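You operate a simulated robot arm through the tools that you are given. There is no shell and no other tool. Be economical: measure what you need, move in short steps, check, and stop when the job is done.

The job below is to be done with a simulated robot arm. You get a single attempt, and the scene is never put back.

TASK
Fetch the foam sleeve from the top of the grey cabinet and set it on the top of the oil table. Then stack the can that says "Acid" from the top of the oil table on top of the can labelled "High water". Then take the white pad from the lower board of the oil table and put it on the free top of the steel shelf. The order counts.
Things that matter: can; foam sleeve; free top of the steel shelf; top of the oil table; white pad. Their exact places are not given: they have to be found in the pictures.

Only the result counts: the job must be done as asked and must still hold three seconds after the hand-in. Knocking over, shifting, dropping, spilling or breaking anything else fails it.

THE ROBOT
A 6-joint arm with a two-finger parallel gripper on a trunk, on a base that drives. Base frame: it is fixed to the floor where the robot stands at the start and does not move with it; the origin is under the middle of the robot, x ahead of it, y to its left, z up; the surface under the hand at the start is at about z = 900. Units: mm, degrees, N and s.
With the tool pointing down near the work surface it reaches from about 480 to 880 mm from the robot's upright axis, wherever it stands. Its first joint turns from -115.0 to 115.0 degrees. Places, roughly: can [-2250, -2250, 1000]; free top of the steel shelf (24x24 cm) [-4600, 80, 960]; top of the oil table [-2200, -2300, 900]; white pad [-2250, -2000, 250]. Payload 4.2 kg.
The TCP is the grasp point between the finger pads, 23 mm short of the fingertips. In the tool frame z runs along the fingers and y along their closing line. The gripper opens to 94 mm. The fingers are 38 mm wide and 10 mm thick; the gripper's body (54 by 96 mm) begins 39 mm behind the TCP.
Orientation is that of the tool frame in the base frame, as a unit quaternion [x, y, z, w]. With the fingers straight down and closing along the base's y, the tool's x points along the base's -x, its y along +y and its z along -z.

THE INTERFACE
- The arm moves only by the tool jog_arm. Its argument "commands" is a list of rows, each an object of numbers (a shift or turn left out is 0, a gripper value left out holds the last): "gripper": the finger opening in mm, from 0 to 94; "dx", "dy", "dz": the shift along the base's x, y, z in units of 300 mm (1.0 is 300 mm); "wx", "wy", "wz": the turn, a rotation vector about the base's x, y, z in units of 45 degrees (1.0 is 45 degrees). In form: [{"gripper": .., "dx": .., "dy": .., "dz": .., "wx": .., "wy": .., "wz": ..}, ...]. A call has 1 to 20 rows; each row is the pose to reach, as a shift and turn from the pose commanded when the call began. A call with a number of a shift or a turn outside -1 to 1 is refused whole. Rows are played at 5 a second. More than 50 mm and 8.6 degrees between two rows, or a gripper value outside its range, and nothing of the call is played. A pose out of reach is approached as far as the arm can. The call stops where the force on the tool passes 40 N (or 10 N more than at its start, if that is more) or the arm is blocked; 0.2 s more then pass. The fingers move at their own pace (about 108 mm/s each) and stop on an object; they squeeze with about 25 N. The grip force told is the motor's: it shows also when the fingers shut on nothing. Time passes only in rows, and 0.2 s behind the last, so rows that repeat a pose let the fingers close. The reply holds the time, the measured pose of the TCP, the force on the tool along the base axes, the opening and the grip force, in the units named above and with some noise, with the torque about the TCP (base axes, N m) and any sound that the robot's microphone picked up.
- Cameras (640 x 400 px; columns grow to the right, rows downward): "scene" is now at [223.3, 142, 1356.8]; the picture's right is [-0.60, -0.80, 0.00], its down [-0.37, 0.28, -0.89] and it looks along [0.71, -0.53, -0.46] (base axes); focal length 255 px, centre (320, 200). "wrist" rides on the gripper at [86, 16, -75] in the tool frame; the picture's right is [-0.18, 0.98, 0.00], its down [-0.58, -0.11, -0.81] and it looks along [-0.79, -0.15, 0.59] (tool axes); focal length 243 px, centre (320, 200).
- grab_frame(camera): a new picture of that camera. It takes no simulated time.
- move_column(by): slides the trunk up (or, below 0, down) by that many mm; the arm and the scene camera ride with it, the base frame stays. It gives what a move gives, with no picture.
- drive_base(legs): drives the robot by 1 to 6 legs, each [ahead, turn to the left] in mm and degrees, along the robot's own axes; the way and the turn of a leg run together, so that a leg with both is an arc; at most 1500 mm and 180 degrees a leg. The arm and the cameras ride along, it lands a little off, and it stops where it bumps. It gives what a move gives.
- pan_tilt(pan, tilt): turns the head with the scene camera to pan (to the left, within 80 degrees either way) and tilt (down, from -29 to 69), counted from straight ahead of the robot. It gives what a move gives.
- pixel_to_xyz(camera, pixels): for up to 12 pixels [column, row] of the newest picture of that camera ("zoom" is the newest enlarged one), the place [x, y, z] in the base frame of the surface seen there, good to about 3 mm. It takes no simulated time.
- inspect(camera, box): a new picture of the part [left, top, right, bottom] of that camera's present view, enlarged. It takes no simulated time.
- close_job(): hands the job in; it is judged then, once.

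Work in short steps. Measure before you move; look again where a grasp or a placing could have gone wrong, and mend it. You have 110 turns and 90 pictures in all, those below and enlarged ones among them. Open the gripper and draw the arm clear of the work before you hand the job in, unless the task says otherwise; then end with one line.

The tools are called by a JSON object that holds its "fn" and its "kwargs". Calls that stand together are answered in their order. jog_arm: Moves the arm, as the interface text tells. Its arguments: {"type":"object","properties":{"commands":{"type":"array","items":{"type":"object","properties":{"gripper":{"type":"number"},"dx":{"type":"number"},"dy":{"type":"number"},"dz":{"type":"number"},"wx":{"type":"number"},"wy":{"type":"number"},"wz":{"type":"number"}}}}},"required":["commands"]} The other tools are called the same way: move_column (by) slides the trunk up or down; drive_base (legs) drives the base; pan_tilt (pan, tilt) turns the head that bears the scene camera; grab_frame (camera) takes a picture; pixel_to_xyz (camera, pixels) gives the place of the surface under pixels of a picture; inspect (camera, box) takes an enlarged picture of a part of a camera's view; close_job () hands the job in.

At the start:

```text
time_s: 0.0
tool_pos: [601.7, -10.4, 1131.0]
tool_rot: [0.0, 1.0, 0.0, 0.0]
force: [0.0, -0.2, 0.3]
wrist_torque: [0.0, 0.01, 0.01]
opening: 93.9
grasp_force: 0.1
trunk travel left (down, up): [-700.0, 290.0]
robot x, y, heading: [-1.0, -0.3, -0.1]
head pan, tilt: [-36.8, 27.4]
```

scene: 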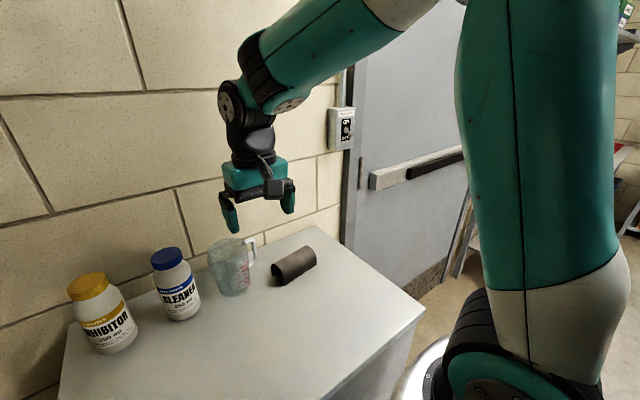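
wrist: 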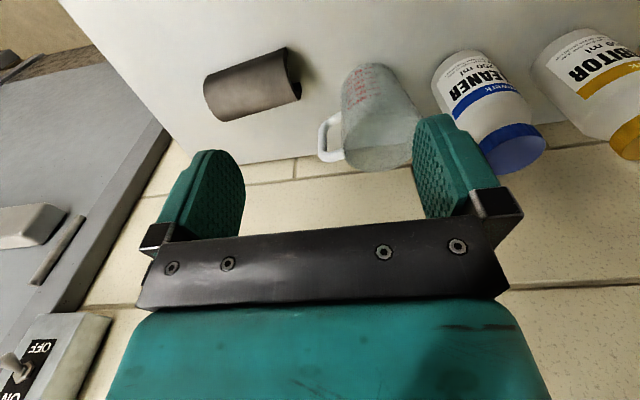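

The foam sleeve lies at about (295,264) in the scene picture. I measure it and get an enlarged view.

{"fn": "inspect", "kwargs": {"camera": "scene", "box": [180, 200, 380, 325]}}

{"fn": "pixel_to_xyz", "kwargs": {"camera": "scene", "pixels": [[274, 268], [280, 284], [307, 248], [314, 264], [295, 262], [285, 275], [280, 262], [240, 265], [250, 242], [330, 300], [300, 300]]}}

{"fn": "pixel_to_xyz", "kwargs": {"camera": "wrist", "pixels": [[208, 80], [286, 50], [225, 119], [298, 98], [250, 85], [205, 100], [288, 75], [250, 65], [255, 110], [330, 130]]}}

```text
3.20 times, centred on (280, 262) of scene
```

zoom: 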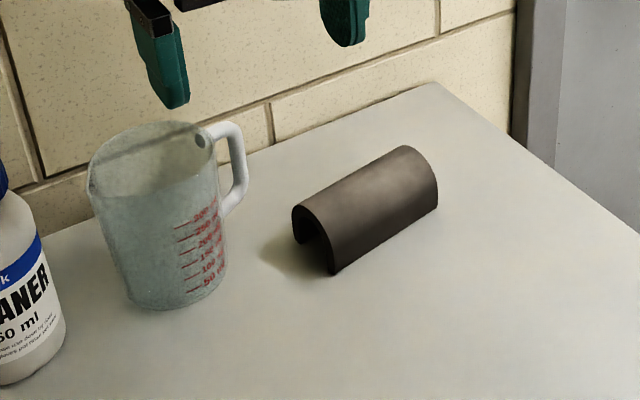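

```text
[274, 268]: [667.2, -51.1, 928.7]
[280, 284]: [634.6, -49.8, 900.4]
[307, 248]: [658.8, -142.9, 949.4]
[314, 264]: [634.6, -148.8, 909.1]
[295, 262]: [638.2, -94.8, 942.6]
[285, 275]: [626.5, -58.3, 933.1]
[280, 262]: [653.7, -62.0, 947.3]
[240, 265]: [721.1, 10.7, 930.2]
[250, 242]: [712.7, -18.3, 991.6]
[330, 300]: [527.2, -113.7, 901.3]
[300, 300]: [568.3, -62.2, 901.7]
```

```text
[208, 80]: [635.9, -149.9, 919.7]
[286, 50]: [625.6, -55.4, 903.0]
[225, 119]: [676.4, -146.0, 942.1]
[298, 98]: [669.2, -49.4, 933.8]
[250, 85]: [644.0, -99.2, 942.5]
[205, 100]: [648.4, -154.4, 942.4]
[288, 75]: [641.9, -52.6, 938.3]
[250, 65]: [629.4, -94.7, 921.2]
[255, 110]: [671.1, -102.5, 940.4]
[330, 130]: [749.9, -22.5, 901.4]
```

The sleeve is a half pipe about 55 wide. Its axis runs nearly along y (about +4°), with its centre near (659,-100) and its top at about z=948. I turn the tool +94° while moving above it.

{"fn": "jog_arm", "kwargs": {"commands": [{"wz": 0.17, "dy": -0.05}, {"wz": 0.34, "dy": -0.1}, {"wz": 0.5, "dy": -0.15}, {"wz": 0.67, "dy": -0.2}, {"wz": 0.84, "dy": -0.25}, {"wz": 1.0, "dy": -0.3}]}}

{"fn": "jog_arm", "kwargs": {"commands": [{"wz": 0.17, "dx": 0.05}, {"wz": 0.34, "dx": 0.1}, {"wz": 0.5, "dx": 0.15}, {"wz": 0.67, "dx": 0.19}, {"wz": 0.84, "dx": 0.19}, {"wz": 1.0, "dx": 0.19, "dz": -0.1}, {"wz": 1.0, "dx": 0.19, "dz": -0.2}, {"wz": 1.0, "dx": 0.19, "dz": -0.3}, {"wz": 1.0, "dx": 0.19, "dz": -0.3}]}}

{"fn": "grab_frame", "kwargs": {"camera": "wrist"}}

{"fn": "grab_frame", "kwargs": {"camera": "scene"}}

```text
time_s: 1.4
tool_pos: [603.7, -101.3, 1130.9]
tool_rot: [-0.383, 0.924, -0.001, 0.0]
force: [0.4, -0.3, -0.8]
wrist_torque: [-0.05, 0.01, 0.0]
opening: 94.0
grasp_force: 0.1
trunk travel left (down, up): [-700.0, 290.0]
robot x, y, heading: [-4.6, 1.8, 0.1]
head pan, tilt: [-36.8, 27.4]
```

```text
time_s: 3.4
tool_pos: [659.5, -101.2, 1039.7]
tool_rot: [0.707, -0.707, 0.0, 0.001]
force: [-0.5, 1.0, -0.1]
wrist_torque: [-0.02, 0.02, -0.01]
opening: 93.9
grasp_force: 0.2
trunk travel left (down, up): [-700.0, 290.0]
robot x, y, heading: [-2.0, -0.1, -0.1]
head pan, tilt: [-36.8, 27.4]
```

```text
86 pictures are left
```

wrist: 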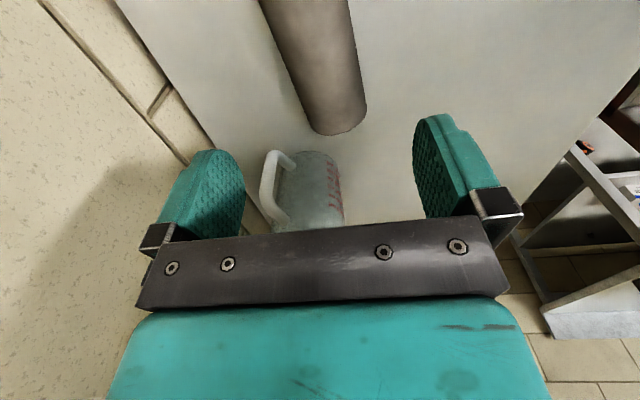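

```text
85 pictures are left
```

scene: 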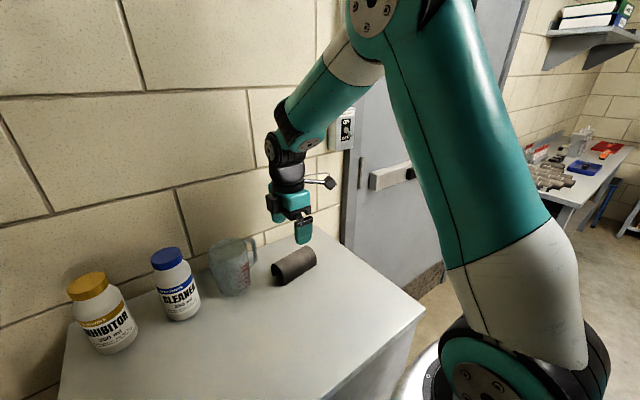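

The wrist now sees the sleeve at (315,65). I measure its edges before descending.

{"fn": "pixel_to_xyz", "kwargs": {"camera": "wrist", "pixels": [[266, 10], [350, 10], [310, 126], [362, 100], [335, 100], [305, 20], [335, 132], [290, 80], [356, 60], [285, 165]]}}

```text
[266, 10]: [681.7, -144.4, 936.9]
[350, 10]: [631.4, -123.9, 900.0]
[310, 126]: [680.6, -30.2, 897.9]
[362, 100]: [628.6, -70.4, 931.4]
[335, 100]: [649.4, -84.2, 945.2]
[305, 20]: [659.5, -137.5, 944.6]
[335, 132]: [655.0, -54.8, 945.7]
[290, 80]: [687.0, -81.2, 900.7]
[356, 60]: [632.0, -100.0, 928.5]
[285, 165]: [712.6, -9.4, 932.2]
```

Centre x is about 657 and the width about 55, so the hand is centred. I turn a further 3° and descend to z≈928, then close.

{"fn": "jog_arm", "kwargs": {"commands": [{"wz": 0.07, "dz": -0.1}, {"wz": 0.07, "dz": -0.2}, {"wz": 0.07, "dz": -0.28}, {"wz": 0.07, "dz": -0.33}, {"wz": 0.07, "dz": -0.37}, {"wz": 0.07, "dz": -0.37}, {"wz": 0.07, "dz": -0.37, "gripper": 40}, {"wz": 0.07, "dz": -0.37, "gripper": 40}, {"wz": 0.07, "dz": -0.37, "gripper": 40}]}}

{"fn": "grab_frame", "kwargs": {"camera": "wrist"}}

```text
time_s: 5.4
tool_pos: [659.5, -101.0, 928.9]
tool_rot: [0.727, -0.687, 0.0, 0.0]
force: [-0.2, 0.6, -0.7]
wrist_torque: [0.01, 0.0, 0.0]
opening: 52.3
grasp_force: 25.5
trunk travel left (down, up): [-700.0, 290.0]
robot x, y, heading: [2.4, 0.8, 0.0]
head pan, tilt: [-36.8, 27.4]
```

```text
84 pictures are left
```

wrist: 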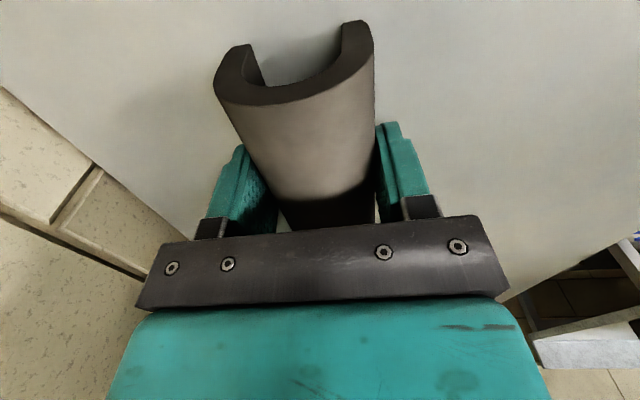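

The grip holds at 52 mm with 25 N. I lift by 200 mm and draw in.

{"fn": "jog_arm", "kwargs": {"commands": [{"dz": 0.1}, {"dz": 0.25}, {"dz": 0.4}, {"dz": 0.55}, {"dz": 0.7}, {"dz": 0.7, "dx": -0.16}, {"dz": 0.7, "dx": -0.3, "dy": 0.1}, {"dz": 0.7, "dx": -0.42, "dy": 0.2}, {"dz": 0.7, "dx": -0.5, "dy": 0.3}, {"dz": 0.7, "dx": -0.5, "dy": 0.33}]}}

{"fn": "pan_tilt", "kwargs": {"pan": -75, "tilt": 20}}

{"fn": "grab_frame", "kwargs": {"camera": "scene"}}

```text
refused: row 7 steps farther than a row can; nothing moved
```

```text
time_s: 6.4
tool_pos: [658.2, -101.7, 930.0]
tool_rot: [0.726, -0.688, 0.0, 0.0]
force: [0.3, -0.7, -0.3]
wrist_torque: [0.0, 0.01, 0.02]
opening: 52.1
grasp_force: 24.7
trunk travel left (down, up): [-700.0, 290.0]
robot x, y, heading: [-1.0, 0.3, -0.1]
head pan, tilt: [-75.0, 20.0]
```

```text
83 pictures are left
```

scene: 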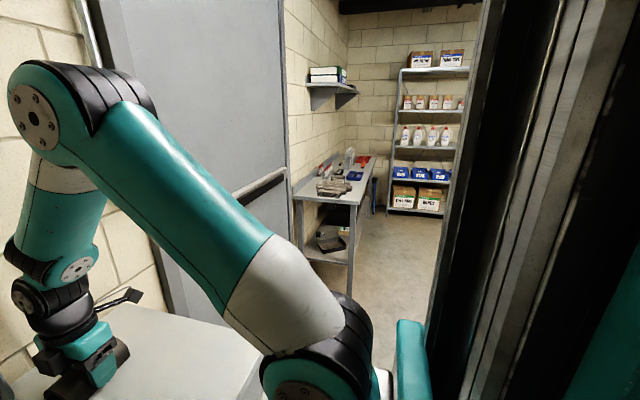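

The jog was refused because of step size. I lift again with smaller steps.

{"fn": "jog_arm", "kwargs": {"commands": [{"dz": 0.1}, {"dz": 0.25}, {"dz": 0.4}, {"dz": 0.55}, {"dz": 0.7}, {"dz": 0.7, "dx": -0.12, "dy": 0.08}, {"dz": 0.7, "dx": -0.24, "dy": 0.16}, {"dz": 0.7, "dx": -0.36, "dy": 0.24}, {"dz": 0.7, "dx": -0.48, "dy": 0.32}, {"dz": 0.7, "dx": -0.5, "dy": 0.33}]}}

{"fn": "pan_tilt", "kwargs": {"pan": 78, "tilt": 20}}

{"fn": "grab_frame", "kwargs": {"camera": "scene"}}

```text
time_s: 8.6
tool_pos: [508.4, -1.5, 1140.5]
tool_rot: [0.725, -0.689, 0.001, 0.001]
force: [-0.5, -0.3, -0.9]
wrist_torque: [-0.04, 0.0, 0.01]
opening: 52.4
grasp_force: 24.8
trunk travel left (down, up): [-700.0, 290.0]
robot x, y, heading: [-3.8, 0.7, -0.2]
head pan, tilt: [-75.0, 20.0]
```

```text
time_s: 11.0
tool_pos: [509.5, -1.3, 1139.2]
tool_rot: [0.727, -0.687, 0.0, 0.0]
force: [-0.1, 0.0, -0.2]
wrist_torque: [-0.01, 0.01, -0.01]
opening: 52.5
grasp_force: 25.2
trunk travel left (down, up): [-700.0, 290.0]
robot x, y, heading: [-0.3, 2.2, 0.2]
head pan, tilt: [78.0, 20.0]
```

```text
82 pictures are left
```

scene: 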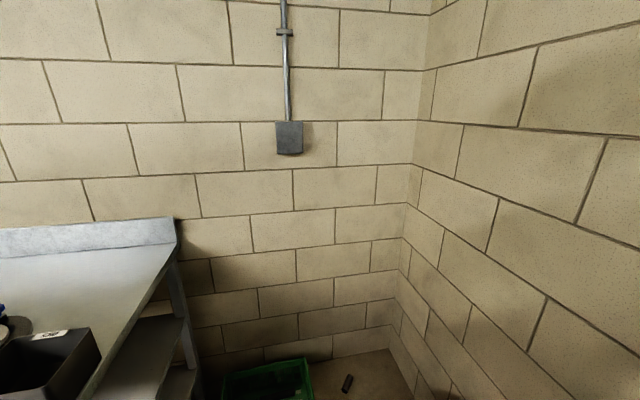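

I measure the walls and the bench edge before turning the base.

{"fn": "pixel_to_xyz", "kwargs": {"camera": "scene", "pixels": [[300, 200], [410, 200], [600, 200], [170, 245], [90, 390], [20, 280], [270, 380], [345, 385], [150, 350]]}}

{"fn": "pan_tilt", "kwargs": {"pan": -80, "tilt": 35}}

{"fn": "grab_frame", "kwargs": {"camera": "scene"}}

{"fn": "pixel_to_xyz", "kwargs": {"camera": "scene", "pixels": [[460, 100], [480, 300], [500, 200], [560, 200], [620, 100], [340, 60], [300, 250], [420, 380], [600, 380], [420, 100]]}}

```text
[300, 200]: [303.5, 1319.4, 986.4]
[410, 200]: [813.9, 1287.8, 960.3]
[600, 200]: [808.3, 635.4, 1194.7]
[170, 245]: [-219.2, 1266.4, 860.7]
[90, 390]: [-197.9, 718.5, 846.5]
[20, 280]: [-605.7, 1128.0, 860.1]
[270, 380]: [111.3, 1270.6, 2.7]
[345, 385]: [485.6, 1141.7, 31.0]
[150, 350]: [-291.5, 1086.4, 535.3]
```

```text
time_s: 13.5
tool_pos: [508.7, -2.4, 1138.8]
tool_rot: [0.727, -0.687, 0.0, 0.0]
force: [-0.5, -1.3, -1.1]
wrist_torque: [-0.03, 0.0, -0.01]
opening: 51.9
grasp_force: 25.0
trunk travel left (down, up): [-700.0, 290.0]
robot x, y, heading: [-0.0, -0.7, 0.1]
head pan, tilt: [-80.0, 35.0]
```

```text
81 pictures are left
```

scene: 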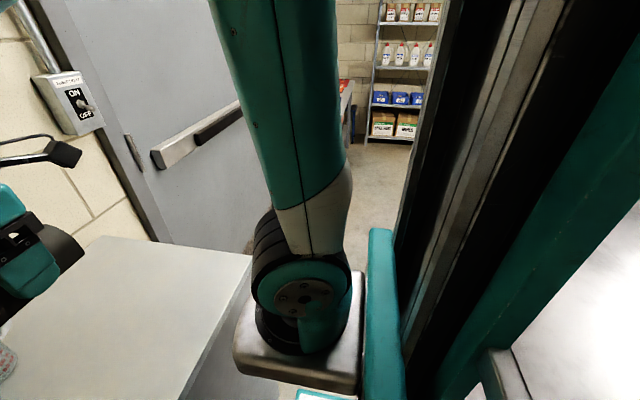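

```text
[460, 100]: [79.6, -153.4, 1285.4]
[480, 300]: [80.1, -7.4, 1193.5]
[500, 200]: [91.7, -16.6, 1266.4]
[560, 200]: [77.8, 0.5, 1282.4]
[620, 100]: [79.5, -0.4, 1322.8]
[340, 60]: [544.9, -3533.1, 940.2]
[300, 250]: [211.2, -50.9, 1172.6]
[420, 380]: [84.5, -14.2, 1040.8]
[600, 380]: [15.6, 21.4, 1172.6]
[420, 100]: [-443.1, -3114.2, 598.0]
```

The dark column is the robot's own trunk, and the way to the right (-y) is open. I turn right 90° in place and look around.

{"fn": "drive_base", "kwargs": {"legs": [[0, -90]]}}

{"fn": "pan_tilt", "kwargs": {"pan": -45, "tilt": 20}}

{"fn": "grab_frame", "kwargs": {"camera": "scene"}}

```text
time_s: 15.8
tool_pos: [365.6, -306.7, 1140.5]
tool_rot: [-0.453, 0.892, 0.0, 0.0]
force: [0.8, -1.0, -0.7]
wrist_torque: [-0.04, 0.07, 0.03]
opening: 52.2
grasp_force: 24.7
trunk travel left (down, up): [-700.0, 290.0]
robot x, y, heading: [-31.6, 14.7, -33.2]
head pan, tilt: [-80.0, 35.0]
stopped in leg 1: the robot was blocked; the commanded pose is now the measured one
```

```text
time_s: 16.9
tool_pos: [364.8, -306.4, 1140.2]
tool_rot: [-0.452, 0.892, 0.001, 0.0]
force: [0.6, -0.3, 0.7]
wrist_torque: [0.0, -0.01, 0.04]
opening: 52.4
grasp_force: 25.1
trunk travel left (down, up): [-700.0, 290.0]
robot x, y, heading: [-28.2, 8.9, -33.3]
head pan, tilt: [-45.0, 20.0]
```

```text
80 pictures are left
```

scene: 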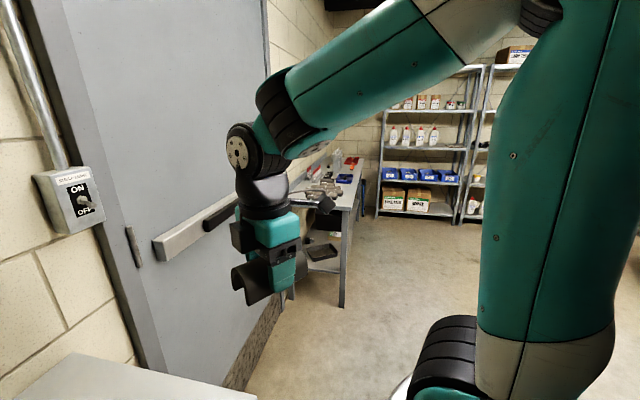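

The base corner bumped the cabinet. I back off 250 mm, then look behind before turning further.

{"fn": "drive_base", "kwargs": {"legs": [[-250, 0]]}}

{"fn": "pan_tilt", "kwargs": {"pan": -20, "tilt": 35}}

{"fn": "grab_frame", "kwargs": {"camera": "scene"}}

```text
time_s: 18.7
tool_pos: [154.7, -169.3, 1138.8]
tool_rot: [-0.452, 0.892, 0.0, 0.0]
force: [-0.4, -0.5, -0.7]
wrist_torque: [-0.03, -0.02, 0.01]
opening: 52.3
grasp_force: 24.6
trunk travel left (down, up): [-700.0, 290.0]
robot x, y, heading: [-241.1, 147.3, -33.6]
head pan, tilt: [-45.0, 20.0]
```

```text
time_s: 19.6
tool_pos: [155.1, -168.7, 1138.6]
tool_rot: [-0.452, 0.892, 0.001, -0.001]
force: [-0.2, -0.3, 0.5]
wrist_torque: [0.01, -0.01, -0.01]
opening: 52.3
grasp_force: 24.4
trunk travel left (down, up): [-700.0, 290.0]
robot x, y, heading: [-240.7, 151.0, -33.4]
head pan, tilt: [-20.0, 35.0]
```

```text
79 pictures are left
```

scene: 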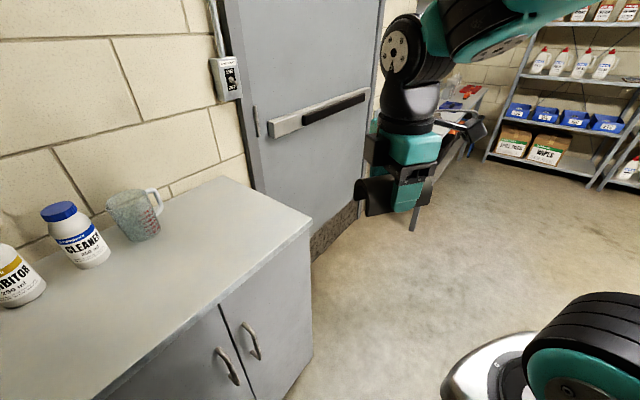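

The cabinet and the items on it stand undisturbed. I turn right another 60° and look to the right.

{"fn": "drive_base", "kwargs": {"legs": [[0, -60]]}}

{"fn": "pan_tilt", "kwargs": {"pan": -60, "tilt": 20}}

{"fn": "grab_frame", "kwargs": {"camera": "scene"}}

```text
time_s: 22.6
tool_pos: [-317.4, -351.1, 1139.5]
tool_rot: [0.053, 0.999, 0.001, 0.0]
force: [-0.5, -0.1, -0.1]
wrist_torque: [0.01, 0.01, 0.01]
opening: 52.4
grasp_force: 24.9
trunk travel left (down, up): [-700.0, 290.0]
robot x, y, heading: [-241.5, 148.2, -93.0]
head pan, tilt: [-20.0, 35.0]
```

```text
time_s: 23.7
tool_pos: [-317.7, -350.0, 1140.2]
tool_rot: [0.053, 0.999, 0.001, 0.0]
force: [-1.0, -0.5, -0.5]
wrist_torque: [0.0, 0.0, -0.03]
opening: 52.3
grasp_force: 24.7
trunk travel left (down, up): [-700.0, 290.0]
robot x, y, heading: [-238.7, 150.0, -93.3]
head pan, tilt: [-60.0, 20.0]
```

```text
78 pictures are left
```

scene: 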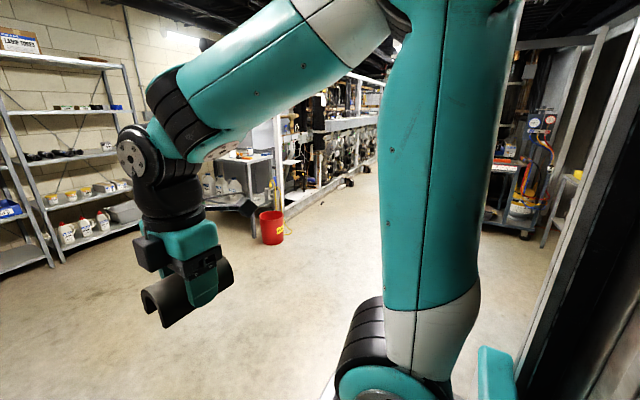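

A table with a black tank and a red bucket shows at (245,180). I measure these and the floor obstacles.

{"fn": "pixel_to_xyz", "kwargs": {"camera": "scene", "pixels": [[245, 158], [228, 160], [265, 155], [271, 228], [240, 205], [280, 140], [350, 180], [60, 250], [505, 195], [520, 215], [330, 190]]}}

{"fn": "inspect", "kwargs": {"camera": "scene", "box": [190, 80, 390, 260]}}

```text
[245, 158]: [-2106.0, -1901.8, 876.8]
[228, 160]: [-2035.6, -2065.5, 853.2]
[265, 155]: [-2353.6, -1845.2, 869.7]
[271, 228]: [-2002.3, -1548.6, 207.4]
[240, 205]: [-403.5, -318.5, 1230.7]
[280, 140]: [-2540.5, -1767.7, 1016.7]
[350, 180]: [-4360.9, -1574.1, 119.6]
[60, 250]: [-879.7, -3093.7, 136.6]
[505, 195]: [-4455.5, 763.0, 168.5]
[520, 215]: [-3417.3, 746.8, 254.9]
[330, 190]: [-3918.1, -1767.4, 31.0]
```

```text
2.22 times, centred on (290, 170) of scene
```

zoom: 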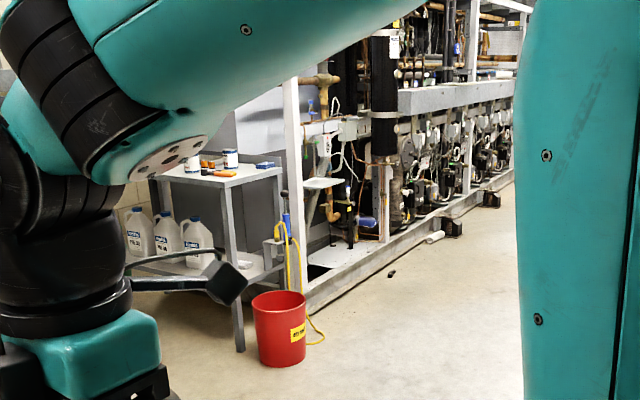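

The oil table lies at x -2000…-2350 and y -1850 and below, with the red bucket at (-2000,-1548). I drive towards (-1200,-2150), which will face the table from +x.

{"fn": "drive_base", "kwargs": {"legs": [[0, -19.5], [1200, 0], [1200, 0]]}}

{"fn": "pan_tilt", "kwargs": {"pan": -55, "tilt": 25}}

{"fn": "grab_frame", "kwargs": {"camera": "scene"}}

```text
time_s: 36.3
tool_pos: [-1417.2, -2452.0, 1139.6]
tool_rot: [0.236, 0.972, 0.002, 0.001]
force: [-0.2, 0.5, -0.6]
wrist_torque: [0.0, -0.01, 0.0]
opening: 52.5
grasp_force: 25.1
trunk travel left (down, up): [-700.0, 290.0]
robot x, y, heading: [-1159.0, -2012.9, -114.5]
head pan, tilt: [-60.0, 20.0]
```

```text
time_s: 37.0
tool_pos: [-1417.7, -2452.0, 1139.2]
tool_rot: [0.236, 0.972, 0.001, -0.001]
force: [-0.6, -0.3, -0.3]
wrist_torque: [0.0, 0.01, -0.02]
opening: 52.3
grasp_force: 24.9
trunk travel left (down, up): [-700.0, 290.0]
robot x, y, heading: [-1162.4, -2013.7, -114.6]
head pan, tilt: [-55.0, 25.0]
```

```text
76 pictures are left
```

scene: 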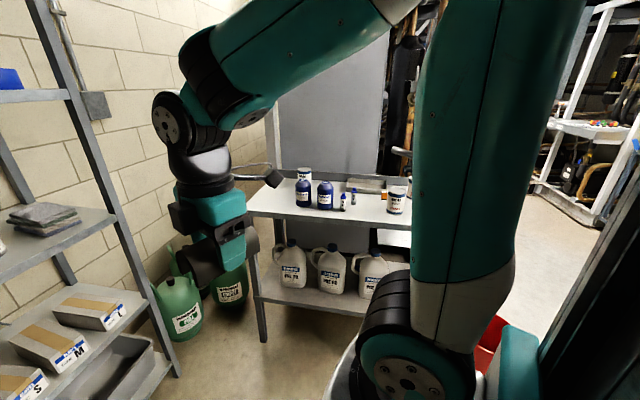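

The table with cans is visible. I measure its outline from this picture and turn to heading 180°.

{"fn": "pixel_to_xyz", "kwargs": {"camera": "scene", "pixels": [[250, 212], [270, 178], [330, 221], [265, 335], [396, 200], [325, 195], [303, 192], [355, 185], [375, 225], [262, 295]]}}

{"fn": "inspect", "kwargs": {"camera": "scene", "box": [240, 140, 430, 260]}}

{"fn": "drive_base", "kwargs": {"legs": [[0, -65.5]]}}

{"fn": "pan_tilt", "kwargs": {"pan": 15, "tilt": 30}}

{"fn": "grab_frame", "kwargs": {"camera": "scene"}}

```text
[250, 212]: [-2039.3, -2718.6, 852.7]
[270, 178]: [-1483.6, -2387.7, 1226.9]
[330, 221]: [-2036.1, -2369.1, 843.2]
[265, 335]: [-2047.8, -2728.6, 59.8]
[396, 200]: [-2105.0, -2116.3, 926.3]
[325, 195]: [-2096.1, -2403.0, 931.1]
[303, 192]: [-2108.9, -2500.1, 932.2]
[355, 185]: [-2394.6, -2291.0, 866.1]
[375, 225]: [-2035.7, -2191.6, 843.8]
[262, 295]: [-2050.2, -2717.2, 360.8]
```

```text
3.33 times, centred on (335, 200) of scene
```

zoom: 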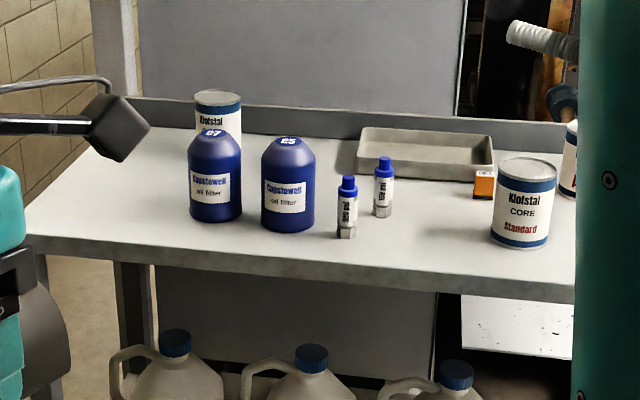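

```text
time_s: 40.2
tool_pos: [-1668.3, -1964.1, 1139.4]
tool_rot: [0.724, 0.69, 0.0, 0.0]
force: [0.2, -0.3, -0.4]
wrist_torque: [-0.02, -0.02, -0.06]
opening: 52.1
grasp_force: 25.2
trunk travel left (down, up): [-700.0, 290.0]
robot x, y, heading: [-1164.9, -2013.2, -180.0]
head pan, tilt: [-55.0, 25.0]
```

```text
time_s: 41.6
tool_pos: [-1666.5, -1963.8, 1140.6]
tool_rot: [0.724, 0.69, 0.001, 0.0]
force: [-0.5, 1.0, 0.0]
wrist_torque: [0.01, 0.0, 0.02]
opening: 52.1
grasp_force: 24.5
trunk travel left (down, up): [-700.0, 290.0]
robot x, y, heading: [-1163.4, -2016.1, -179.8]
head pan, tilt: [15.0, 30.0]
```

```text
74 pictures are left
```

scene: 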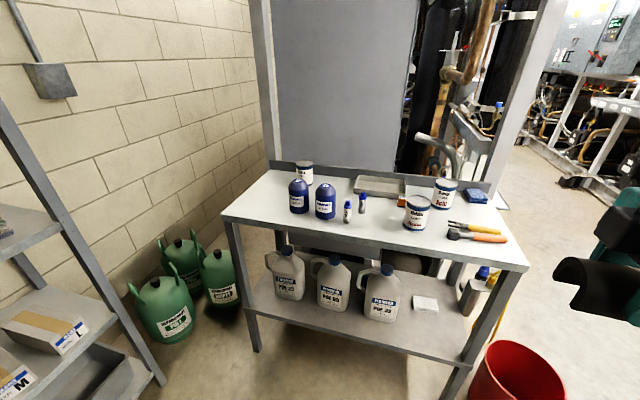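

The whole table is in view now. I zoom into the top to read the labels and measure all the items.

{"fn": "inspect", "kwargs": {"camera": "scene", "box": [375, 160, 535, 260]}}

{"fn": "inspect", "kwargs": {"camera": "scene", "box": [270, 150, 380, 230]}}

{"fn": "pixel_to_xyz", "kwargs": {"camera": "scene", "pixels": [[418, 203], [445, 183], [304, 165], [416, 226], [444, 205], [525, 268], [487, 192], [222, 215], [275, 172], [480, 225], [505, 242], [450, 245]]}}

{"fn": "pixel_to_xyz", "kwargs": {"camera": "scene", "pixels": [[425, 303], [414, 295], [437, 298], [413, 309], [439, 312], [462, 355], [246, 300], [348, 217], [326, 215], [400, 207], [380, 195], [380, 240]]}}

```text
4.00 times, centred on (455, 210) of scene
```

zoom: 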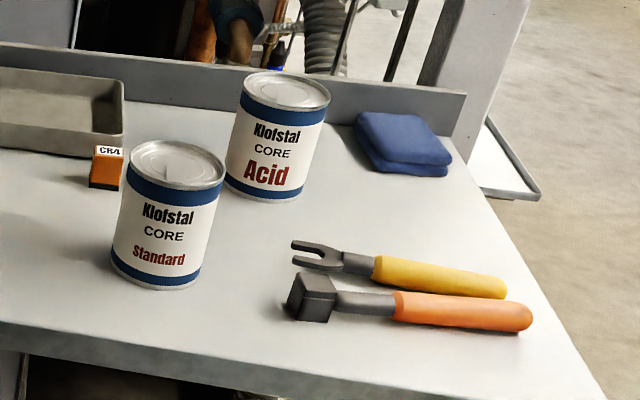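

```text
5.00 times, centred on (325, 190) of scene
```

zoom: 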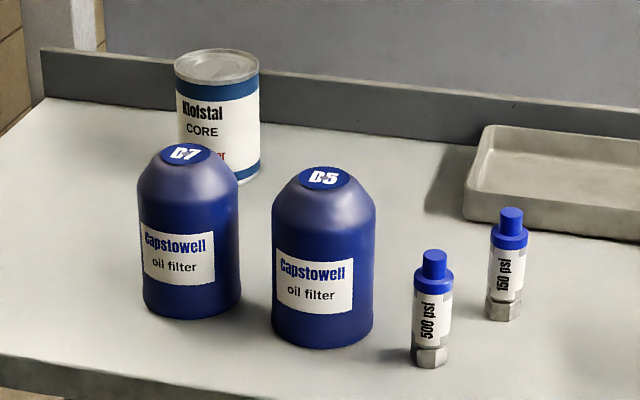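

```text
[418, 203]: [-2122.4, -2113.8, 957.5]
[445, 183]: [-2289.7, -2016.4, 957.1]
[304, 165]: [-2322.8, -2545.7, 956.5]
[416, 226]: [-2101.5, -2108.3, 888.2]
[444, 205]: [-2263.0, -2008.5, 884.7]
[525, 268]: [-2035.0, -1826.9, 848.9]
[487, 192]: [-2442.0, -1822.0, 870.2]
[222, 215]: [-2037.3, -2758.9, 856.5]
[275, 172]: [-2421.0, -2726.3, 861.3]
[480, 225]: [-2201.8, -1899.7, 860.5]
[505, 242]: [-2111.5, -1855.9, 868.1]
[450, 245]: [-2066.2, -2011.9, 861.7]
```

```text
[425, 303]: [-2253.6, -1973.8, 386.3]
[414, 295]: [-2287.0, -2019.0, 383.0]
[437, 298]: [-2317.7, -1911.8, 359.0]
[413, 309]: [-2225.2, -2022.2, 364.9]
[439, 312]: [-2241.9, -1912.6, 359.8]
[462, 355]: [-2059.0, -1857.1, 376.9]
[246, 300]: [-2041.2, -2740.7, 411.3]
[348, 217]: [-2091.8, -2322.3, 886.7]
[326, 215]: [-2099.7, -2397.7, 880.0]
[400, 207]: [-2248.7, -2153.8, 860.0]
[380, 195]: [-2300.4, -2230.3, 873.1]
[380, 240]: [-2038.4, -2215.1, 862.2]
```

"Acid" is at about (-2290,-2013) and "Standard" at (-2120,-2113). The back-left can, half hidden by D7, should be "High water". I measure the left shelf and the remaining objects before moving closer.

{"fn": "pixel_to_xyz", "kwargs": {"camera": "scene", "pixels": [[158, 380], [60, 215], [120, 330], [300, 190], [326, 188], [363, 200], [348, 205], [363, 211], [165, 310], [255, 345], [304, 172], [298, 183]]}}

```text
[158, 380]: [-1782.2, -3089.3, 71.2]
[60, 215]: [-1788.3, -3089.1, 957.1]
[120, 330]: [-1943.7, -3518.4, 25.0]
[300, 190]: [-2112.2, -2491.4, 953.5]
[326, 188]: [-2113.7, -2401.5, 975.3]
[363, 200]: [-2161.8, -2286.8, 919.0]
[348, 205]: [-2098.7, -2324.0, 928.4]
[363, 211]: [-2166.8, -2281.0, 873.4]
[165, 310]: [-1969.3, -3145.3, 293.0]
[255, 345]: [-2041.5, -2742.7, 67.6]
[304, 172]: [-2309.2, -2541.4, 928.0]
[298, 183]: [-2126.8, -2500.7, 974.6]
```

The shelf front is at y=-3089, so there is room. I drive to about (-1600,-2300) facing the table.

{"fn": "drive_base", "kwargs": {"legs": [[0, 33], [522, 0], [0, -33.3]]}}

{"fn": "pan_tilt", "kwargs": {"pan": 10, "tilt": 42}}

{"fn": "grab_frame", "kwargs": {"camera": "scene"}}

```text
time_s: 47.9
tool_pos: [-2099.6, -2241.9, 1139.0]
tool_rot: [0.728, 0.685, 0.0, 0.001]
force: [-0.9, 0.6, -0.7]
wrist_torque: [0.0, 0.0, -0.01]
opening: 52.3
grasp_force: 25.0
trunk travel left (down, up): [-700.0, 290.0]
robot x, y, heading: [-1591.8, -2299.3, 179.3]
head pan, tilt: [15.0, 30.0]
```

```text
time_s: 48.6
tool_pos: [-2100.5, -2241.9, 1139.5]
tool_rot: [0.729, 0.685, 0.001, 0.0]
force: [-0.4, -0.1, 0.2]
wrist_torque: [0.01, 0.01, 0.02]
opening: 52.3
grasp_force: 25.0
trunk travel left (down, up): [-700.0, 290.0]
robot x, y, heading: [-1594.7, -2301.2, 179.1]
head pan, tilt: [10.0, 42.0]
```

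```text
71 pictures are left
```

scene: 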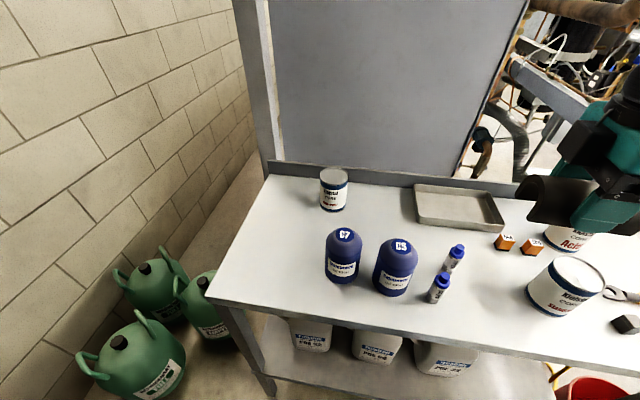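

I zoom on the rear can's label while turning the tool and moving the sleeve left, toward (-2130,-2655).

{"fn": "inspect", "kwargs": {"camera": "scene", "box": [300, 155, 380, 225]}}

{"fn": "pixel_to_xyz", "kwargs": {"camera": "scene", "pixels": [[334, 172], [320, 175], [347, 176], [334, 168], [334, 182], [333, 208], [266, 260], [250, 290], [300, 250], [343, 234], [330, 275], [225, 290]]}}

{"fn": "jog_arm", "kwargs": {"commands": [{"wz": -0.16, "dy": -0.1}, {"wz": -0.32, "dy": -0.2}, {"wz": -0.48, "dy": -0.3}, {"wz": -0.64, "dy": -0.4}, {"wz": -0.8, "dy": -0.5}, {"wz": -0.96, "dy": -0.6}, {"wz": -0.96, "dy": -0.7}]}}

{"fn": "jog_arm", "kwargs": {"commands": [{"wz": -0.16, "dy": -0.1}, {"wz": -0.32, "dy": -0.2, "dx": -0.03}, {"wz": -0.48, "dy": -0.3, "dx": -0.06}, {"wz": -0.64, "dy": -0.4, "dx": -0.1}, {"wz": -0.8, "dy": -0.5, "dx": -0.1}, {"wz": -0.96, "dy": -0.6, "dx": -0.1}, {"wz": -0.96, "dy": -0.675, "dx": -0.1}]}}

```text
5.71 times, centred on (340, 190) of scene
```

zoom: 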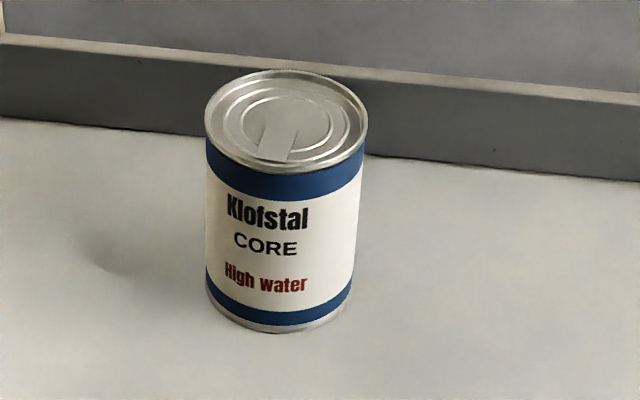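

```text
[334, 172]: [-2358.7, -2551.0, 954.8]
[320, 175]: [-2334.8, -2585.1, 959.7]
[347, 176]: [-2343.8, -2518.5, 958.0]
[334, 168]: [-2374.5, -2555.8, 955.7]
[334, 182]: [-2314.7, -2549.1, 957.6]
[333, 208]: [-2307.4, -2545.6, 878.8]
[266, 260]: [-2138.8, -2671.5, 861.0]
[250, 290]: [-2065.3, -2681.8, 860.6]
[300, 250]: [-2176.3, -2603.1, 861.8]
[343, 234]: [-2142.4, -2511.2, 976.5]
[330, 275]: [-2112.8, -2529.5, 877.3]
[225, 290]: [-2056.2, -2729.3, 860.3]
```

```text
time_s: 50.2
tool_pos: [-2101.3, -2452.4, 1140.3]
tool_rot: [0.93, 0.368, 0.001, 0.002]
force: [0.5, 0.1, -0.8]
wrist_torque: [-0.02, -0.01, -0.01]
opening: 52.1
grasp_force: 24.6
trunk travel left (down, up): [-700.0, 290.0]
robot x, y, heading: [-1597.3, -2296.7, 179.5]
head pan, tilt: [10.0, 42.0]
```

```text
time_s: 51.8
tool_pos: [-2131.4, -2653.3, 1140.5]
tool_rot: [1.0, 0.0, 0.0, 0.0]
force: [-0.2, 0.5, 0.4]
wrist_torque: [0.01, 0.0, 0.04]
opening: 52.3
grasp_force: 25.2
trunk travel left (down, up): [-700.0, 290.0]
robot x, y, heading: [-1595.6, -2299.7, 179.6]
head pan, tilt: [10.0, 42.0]
```

The rear can reads "High water". The hand is over the free patch at (-2131,-2653), where the table z is about 861, so TCP at about 889 sets the sleeve down. I lower it.

{"fn": "jog_arm", "kwargs": {"commands": [{"dz": -0.15}, {"dz": -0.3}, {"dz": -0.45}, {"dz": -0.58}, {"dz": -0.68}, {"dz": -0.74}, {"dz": -0.78}, {"dz": -0.78}, {"dz": -0.78}]}}

{"fn": "grab_frame", "kwargs": {"camera": "scene"}}

```text
time_s: 53.8
tool_pos: [-2130.4, -2653.0, 906.2]
tool_rot: [1.0, 0.001, 0.0, 0.001]
force: [-0.4, -0.9, -1.1]
wrist_torque: [0.02, -0.01, 0.0]
opening: 52.1
grasp_force: 25.2
trunk travel left (down, up): [-700.0, 290.0]
robot x, y, heading: [-1596.7, -2298.6, 179.3]
head pan, tilt: [10.0, 42.0]
```

```text
69 pictures are left
```

scene: 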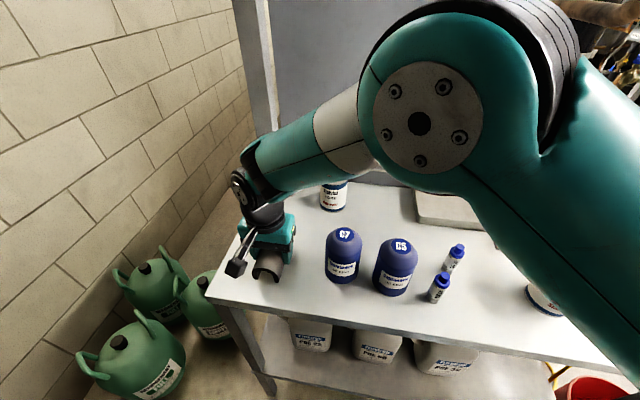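

The position is good. I lower slowly the last 17 mm, open the gripper and lift.

{"fn": "jog_arm", "kwargs": {"commands": [{"dz": -0.03}, {"dz": -0.045}, {"dz": -0.053}, {"dz": -0.056}, {"dz": -0.056}]}}

```text
time_s: 55.0
tool_pos: [-2130.4, -2654.1, 888.2]
tool_rot: [1.0, 0.0, -0.001, 0.001]
force: [-3.1, -0.7, 7.2]
wrist_torque: [0.06, -0.26, -0.04]
opening: 52.1
grasp_force: 25.1
trunk travel left (down, up): [-700.0, 290.0]
robot x, y, heading: [-1595.4, -2295.8, 179.3]
head pan, tilt: [10.0, 42.0]
```

Contact at 7 N. I release and rise.

{"fn": "jog_arm", "kwargs": {"commands": [{"gripper": 75}, {"gripper": 75}, {"gripper": 75}, {"dz": 0.1}, {"dz": 0.25}, {"dz": 0.4}, {"dz": 0.55}, {"dz": 0.7}, {"dz": 0.8}]}}

{"fn": "grab_frame", "kwargs": {"camera": "wrist"}}

```text
time_s: 57.0
tool_pos: [-2130.2, -2652.5, 1126.3]
tool_rot: [1.0, 0.001, 0.0, 0.0]
force: [-0.1, -0.4, -0.2]
wrist_torque: [-0.03, 0.0, -0.04]
opening: 74.9
grasp_force: 0.0
trunk travel left (down, up): [-700.0, 290.0]
robot x, y, heading: [-1592.2, -2301.0, 179.5]
head pan, tilt: [10.0, 42.0]
```

```text
68 pictures are left
```

wrist: 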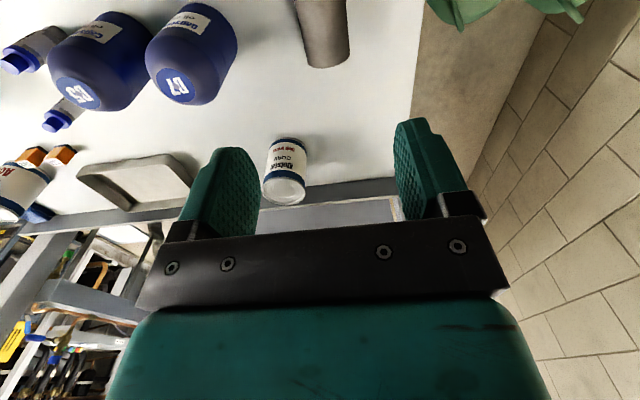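

The sleeve is set. I move the hand back toward the middle and look at the Acid can.

{"fn": "jog_arm", "kwargs": {"commands": [{"gripper": 94, "dy": 0.16, "dz": 0.03}, {"dy": 0.32, "dz": 0.06}, {"dy": 0.48, "dz": 0.1}, {"dy": 0.64, "dz": 0.1}, {"dy": 0.8, "dz": 0.1}, {"dy": 0.96, "dz": 0.1}]}}

{"fn": "pan_tilt", "kwargs": {"pan": -20, "tilt": 38}}

{"fn": "grab_frame", "kwargs": {"camera": "scene"}}

{"fn": "grab_frame", "kwargs": {"camera": "wrist"}}

```text
time_s: 58.4
tool_pos: [-2129.1, -2368.8, 1158.6]
tool_rot: [1.0, 0.001, 0.0, 0.0]
force: [0.5, 0.0, 0.4]
wrist_torque: [0.06, -0.05, -0.01]
opening: 93.9
grasp_force: 0.0
trunk travel left (down, up): [-700.0, 290.0]
robot x, y, heading: [-1594.4, -2295.3, 179.5]
head pan, tilt: [10.0, 42.0]
```

```text
time_s: 59.4
tool_pos: [-2130.2, -2367.7, 1157.4]
tool_rot: [1.0, 0.0, 0.0, 0.0]
force: [-0.1, 0.6, 0.0]
wrist_torque: [0.03, -0.01, 0.01]
opening: 94.0
grasp_force: 0.0
trunk travel left (down, up): [-700.0, 290.0]
robot x, y, heading: [-1592.3, -2297.7, 179.2]
head pan, tilt: [-20.0, 38.0]
```

```text
67 pictures are left
```

scene: 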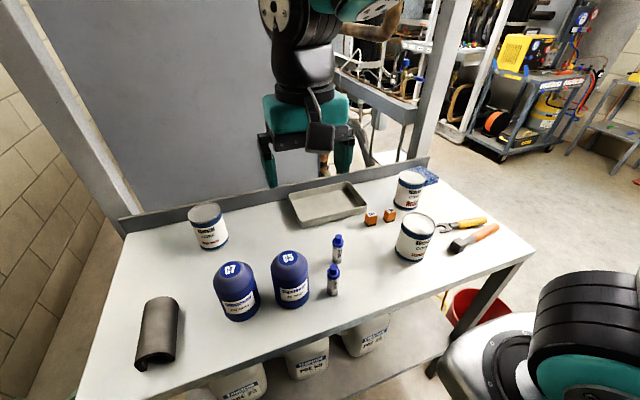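

```text
66 pictures are left
```

wrist: 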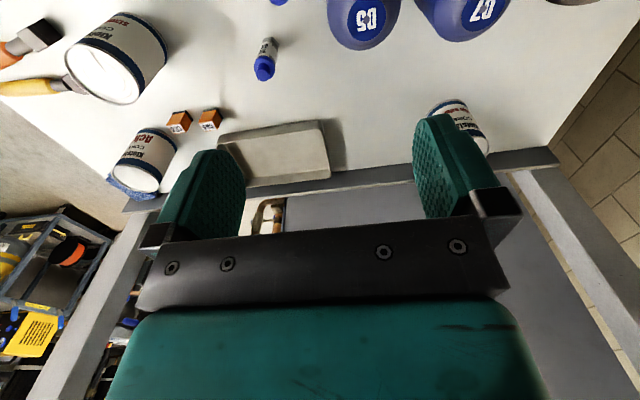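

Acid stands at about (409,190). I zoom in to measure its rim and its neighbours, and HW's rim too.

{"fn": "inspect", "kwargs": {"camera": "scene", "box": [355, 160, 455, 222]}}

{"fn": "pixel_to_xyz", "kwargs": {"camera": "zoom", "pixels": [[267, 100], [360, 72], [430, 110], [350, 140], [345, 105], [265, 240], [340, 320], [420, 290], [210, 335], [500, 95]]}}

{"fn": "pixel_to_xyz", "kwargs": {"camera": "scene", "pixels": [[188, 216], [204, 205], [222, 210], [206, 222], [205, 213], [418, 213], [418, 234], [360, 185], [388, 208], [425, 162]]}}

```text
6.40 times, centred on (405, 191) of scene
```

zoom: 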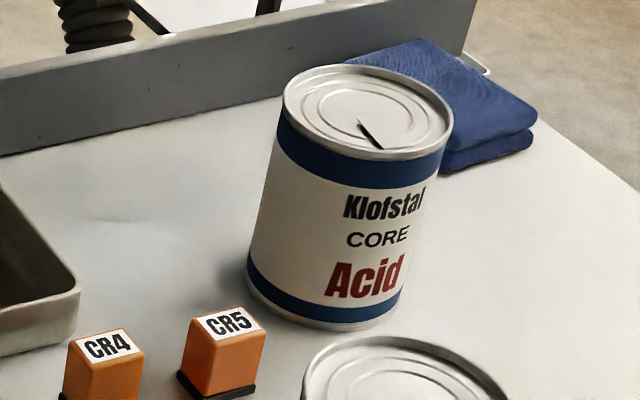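

```text
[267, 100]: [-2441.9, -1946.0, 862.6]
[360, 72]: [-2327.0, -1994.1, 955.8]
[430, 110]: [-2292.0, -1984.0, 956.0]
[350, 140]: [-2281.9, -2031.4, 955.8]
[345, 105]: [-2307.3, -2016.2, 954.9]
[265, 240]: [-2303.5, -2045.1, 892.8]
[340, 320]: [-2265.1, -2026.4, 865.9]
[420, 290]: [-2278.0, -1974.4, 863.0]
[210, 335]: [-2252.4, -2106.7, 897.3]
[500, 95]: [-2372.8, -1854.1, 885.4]
```

```text
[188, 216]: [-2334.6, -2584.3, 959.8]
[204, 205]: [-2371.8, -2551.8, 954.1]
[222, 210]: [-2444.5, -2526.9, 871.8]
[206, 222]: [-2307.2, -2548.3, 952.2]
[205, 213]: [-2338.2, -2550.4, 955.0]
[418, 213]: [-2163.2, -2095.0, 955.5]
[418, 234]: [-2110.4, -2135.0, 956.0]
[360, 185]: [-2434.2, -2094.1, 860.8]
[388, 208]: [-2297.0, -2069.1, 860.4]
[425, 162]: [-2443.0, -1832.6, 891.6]
```

I take more rim points on the Acid can to fix its centre.

{"fn": "pixel_to_xyz", "kwargs": {"camera": "zoom", "pixels": [[288, 105], [292, 118], [446, 118], [440, 108], [365, 70], [375, 153], [368, 110], [325, 78], [420, 148], [310, 135], [420, 85]]}}

{"fn": "pixel_to_xyz", "kwargs": {"camera": "wrist", "pixels": [[118, 178], [158, 185], [140, 166], [135, 190], [137, 178]]}}

```text
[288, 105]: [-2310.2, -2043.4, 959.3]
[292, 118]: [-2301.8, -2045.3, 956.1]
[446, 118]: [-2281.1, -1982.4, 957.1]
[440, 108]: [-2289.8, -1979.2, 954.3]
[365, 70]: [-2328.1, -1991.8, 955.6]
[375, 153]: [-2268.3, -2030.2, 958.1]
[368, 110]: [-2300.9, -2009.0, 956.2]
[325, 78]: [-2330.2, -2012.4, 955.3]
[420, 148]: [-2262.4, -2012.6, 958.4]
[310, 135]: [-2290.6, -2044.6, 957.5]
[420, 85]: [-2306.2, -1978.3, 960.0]
```

```text
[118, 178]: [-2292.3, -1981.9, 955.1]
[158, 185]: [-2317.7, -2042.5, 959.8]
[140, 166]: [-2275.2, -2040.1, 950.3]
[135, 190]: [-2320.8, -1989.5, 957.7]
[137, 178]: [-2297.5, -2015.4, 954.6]
```

The Acid centre is (-2296.5,-2012), radius about 35, top at 957. The HW centre is (-2339,-2550). I move above the Acid can.

{"fn": "jog_arm", "kwargs": {"commands": [{"dy": 0.13, "dx": -0.07}, {"dy": 0.26, "dx": -0.14}, {"dy": 0.39, "dx": -0.21}, {"dy": 0.52, "dx": -0.28}, {"dy": 0.65, "dx": -0.35}, {"dy": 0.78, "dx": -0.42}, {"dy": 0.91, "dx": -0.49}, {"dy": 0.99, "dx": -0.53}]}}

{"fn": "jog_arm", "kwargs": {"commands": [{"dy": 0.1, "dx": -0.015}, {"dy": 0.193, "dx": -0.021}, {"dy": 0.193, "dx": -0.021, "dz": -0.15}, {"dy": 0.193, "dx": -0.021, "dz": -0.3}, {"dy": 0.193, "dx": -0.021, "dz": -0.4}, {"dy": 0.193, "dx": -0.021, "dz": -0.4}]}}

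{"fn": "grab_frame", "kwargs": {"camera": "wrist"}}

{"fn": "grab_frame", "kwargs": {"camera": "scene"}}

```text
time_s: 61.2
tool_pos: [-2285.9, -2069.6, 1158.2]
tool_rot: [1.0, 0.001, 0.0, 0.0]
force: [0.1, -0.5, 0.3]
wrist_torque: [0.04, 0.0, -0.01]
opening: 94.0
grasp_force: 0.1
trunk travel left (down, up): [-700.0, 290.0]
robot x, y, heading: [-1594.3, -2300.2, 179.4]
head pan, tilt: [-20.0, 38.0]
```

```text
time_s: 62.6
tool_pos: [-2294.6, -2012.3, 1039.3]
tool_rot: [1.0, 0.001, 0.001, 0.001]
force: [-1.5, -0.6, 0.2]
wrist_torque: [0.0, 0.03, 0.02]
opening: 93.8
grasp_force: 0.1
trunk travel left (down, up): [-700.0, 290.0]
robot x, y, heading: [-1596.2, -2301.6, 179.1]
head pan, tilt: [-20.0, 38.0]
```

```text
64 pictures are left
```

wrist: 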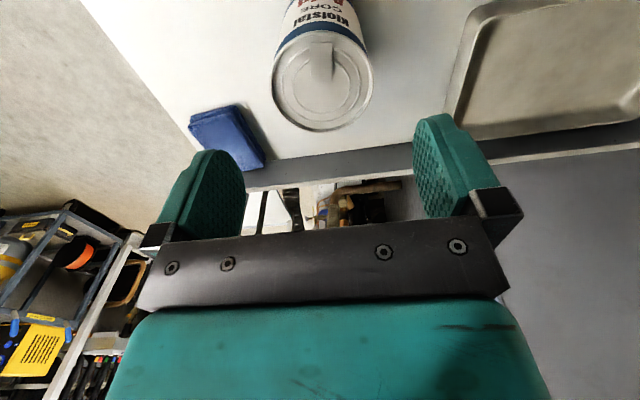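

```text
63 pictures are left
```

scene: 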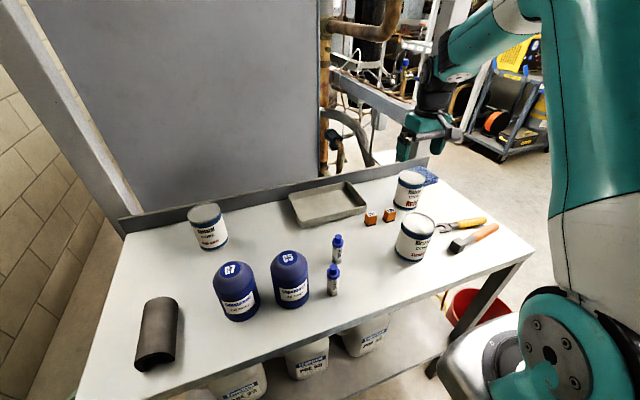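

I verify the can's rim from the wrist view before descending.

{"fn": "pixel_to_xyz", "kwargs": {"camera": "wrist", "pixels": [[275, 85], [369, 80], [322, 47], [322, 126], [322, 83], [250, 160]]}}

```text
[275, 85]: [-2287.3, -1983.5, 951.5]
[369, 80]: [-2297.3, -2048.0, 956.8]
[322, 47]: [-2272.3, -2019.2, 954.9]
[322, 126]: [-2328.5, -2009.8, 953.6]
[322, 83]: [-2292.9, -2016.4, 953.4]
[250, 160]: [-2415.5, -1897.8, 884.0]
```

The centre is confirmed at about (-2297,-2014). I descend to z≈922 and close.

{"fn": "jog_arm", "kwargs": {"commands": [{"dx": -0.008, "dy": -0.006, "dz": -0.08}, {"dx": -0.008, "dy": -0.006, "dz": -0.16}, {"dx": -0.008, "dy": -0.006, "dz": -0.24}, {"dx": -0.008, "dy": -0.006, "dz": -0.32}, {"dx": -0.008, "dy": -0.006, "dz": -0.39}, {"dx": -0.008, "dy": -0.006, "dz": -0.39}, {"dx": -0.008, "dy": -0.006, "dz": -0.39, "gripper": 55}, {"dx": -0.008, "dy": -0.006, "dz": -0.39, "gripper": 55}, {"dx": -0.008, "dy": -0.006, "dz": -0.39, "gripper": 55}]}}

```text
time_s: 64.6
tool_pos: [-2296.7, -2013.5, 921.4]
tool_rot: [1.0, 0.001, -0.001, 0.0]
force: [-0.2, 0.3, -0.4]
wrist_torque: [0.09, 0.06, 0.0]
opening: 68.2
grasp_force: 25.0
trunk travel left (down, up): [-700.0, 290.0]
robot x, y, heading: [-1592.0, -2301.1, 179.4]
head pan, tilt: [-20.0, 38.0]
```

The grip is at 68 mm. I lift.

{"fn": "jog_arm", "kwargs": {"commands": [{"dz": 0.03}, {"dz": 0.1}, {"dz": 0.2}, {"dz": 0.3}, {"dz": 0.4}, {"dz": 0.5}, {"dz": 0.6}, {"dz": 0.65}, {"dz": 0.65}]}}

{"fn": "grab_frame", "kwargs": {"camera": "wrist"}}

```text
time_s: 66.6
tool_pos: [-2298.4, -2014.6, 1116.3]
tool_rot: [1.0, 0.001, 0.0, 0.002]
force: [-0.4, 0.6, -4.8]
wrist_torque: [-0.01, 0.01, 0.02]
opening: 68.0
grasp_force: 24.6
trunk travel left (down, up): [-700.0, 290.0]
robot x, y, heading: [-1596.5, -2296.1, 179.4]
head pan, tilt: [-20.0, 38.0]
```

```text
62 pictures are left
```

wrist: 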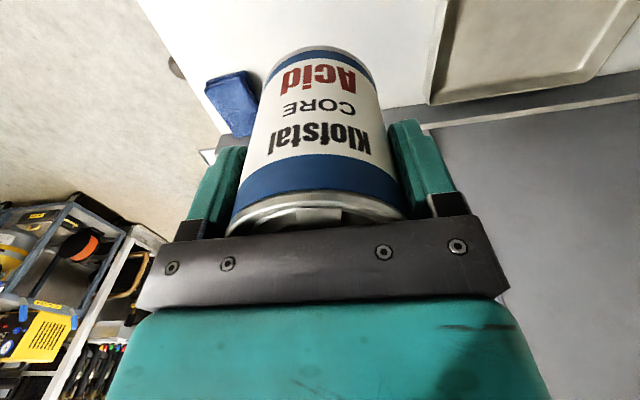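

The can hangs securely (about 0.5 kg). I carry it at z≈1116 over to the High water can.

{"fn": "jog_arm", "kwargs": {"commands": [{"dy": -0.1}, {"dy": -0.22}, {"dy": -0.34}, {"dy": -0.46}, {"dy": -0.58}, {"dy": -0.7}, {"dy": -0.82}, {"dy": -0.94}, {"dy": -1.0}]}}

{"fn": "jog_arm", "kwargs": {"commands": [{"dy": -0.12, "dx": -0.02}, {"dy": -0.24, "dx": -0.04}, {"dy": -0.36, "dx": -0.06}, {"dy": -0.48, "dx": -0.09}, {"dy": -0.6, "dx": -0.12}, {"dy": -0.7, "dx": -0.135}, {"dy": -0.785, "dx": -0.138}, {"dy": -0.785, "dx": -0.138}]}}

{"fn": "pan_tilt", "kwargs": {"pan": 15, "tilt": 30}}

{"fn": "grab_frame", "kwargs": {"camera": "scene"}}

```text
time_s: 68.6
tool_pos: [-2296.4, -2313.0, 1117.9]
tool_rot: [1.0, 0.001, 0.0, 0.001]
force: [0.7, 0.9, -3.8]
wrist_torque: [-0.01, -0.01, 0.02]
opening: 68.1
grasp_force: 25.2
trunk travel left (down, up): [-700.0, 290.0]
robot x, y, heading: [-1594.0, -2295.6, 179.3]
head pan, tilt: [-20.0, 38.0]
```

```text
time_s: 70.4
tool_pos: [-2339.1, -2551.6, 1116.8]
tool_rot: [1.0, 0.0, 0.0, 0.001]
force: [-0.6, 0.1, -5.0]
wrist_torque: [0.06, -0.01, 0.04]
opening: 68.3
grasp_force: 25.2
trunk travel left (down, up): [-700.0, 290.0]
robot x, y, heading: [-1596.3, -2298.5, 179.5]
head pan, tilt: [-20.0, 38.0]
```

```text
time_s: 71.4
tool_pos: [-2339.2, -2550.4, 1117.8]
tool_rot: [1.0, 0.001, 0.001, 0.001]
force: [-0.2, -0.3, -4.9]
wrist_torque: [0.0, -0.03, 0.01]
opening: 68.2
grasp_force: 25.0
trunk travel left (down, up): [-700.0, 290.0]
robot x, y, heading: [-1595.5, -2297.1, 179.8]
head pan, tilt: [15.0, 30.0]
```

```text
61 pictures are left
```

scene: 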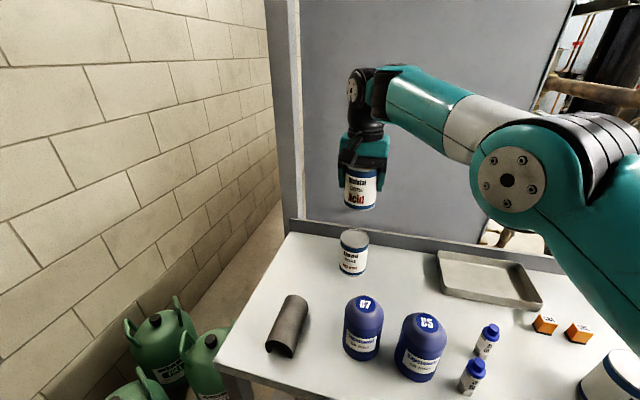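

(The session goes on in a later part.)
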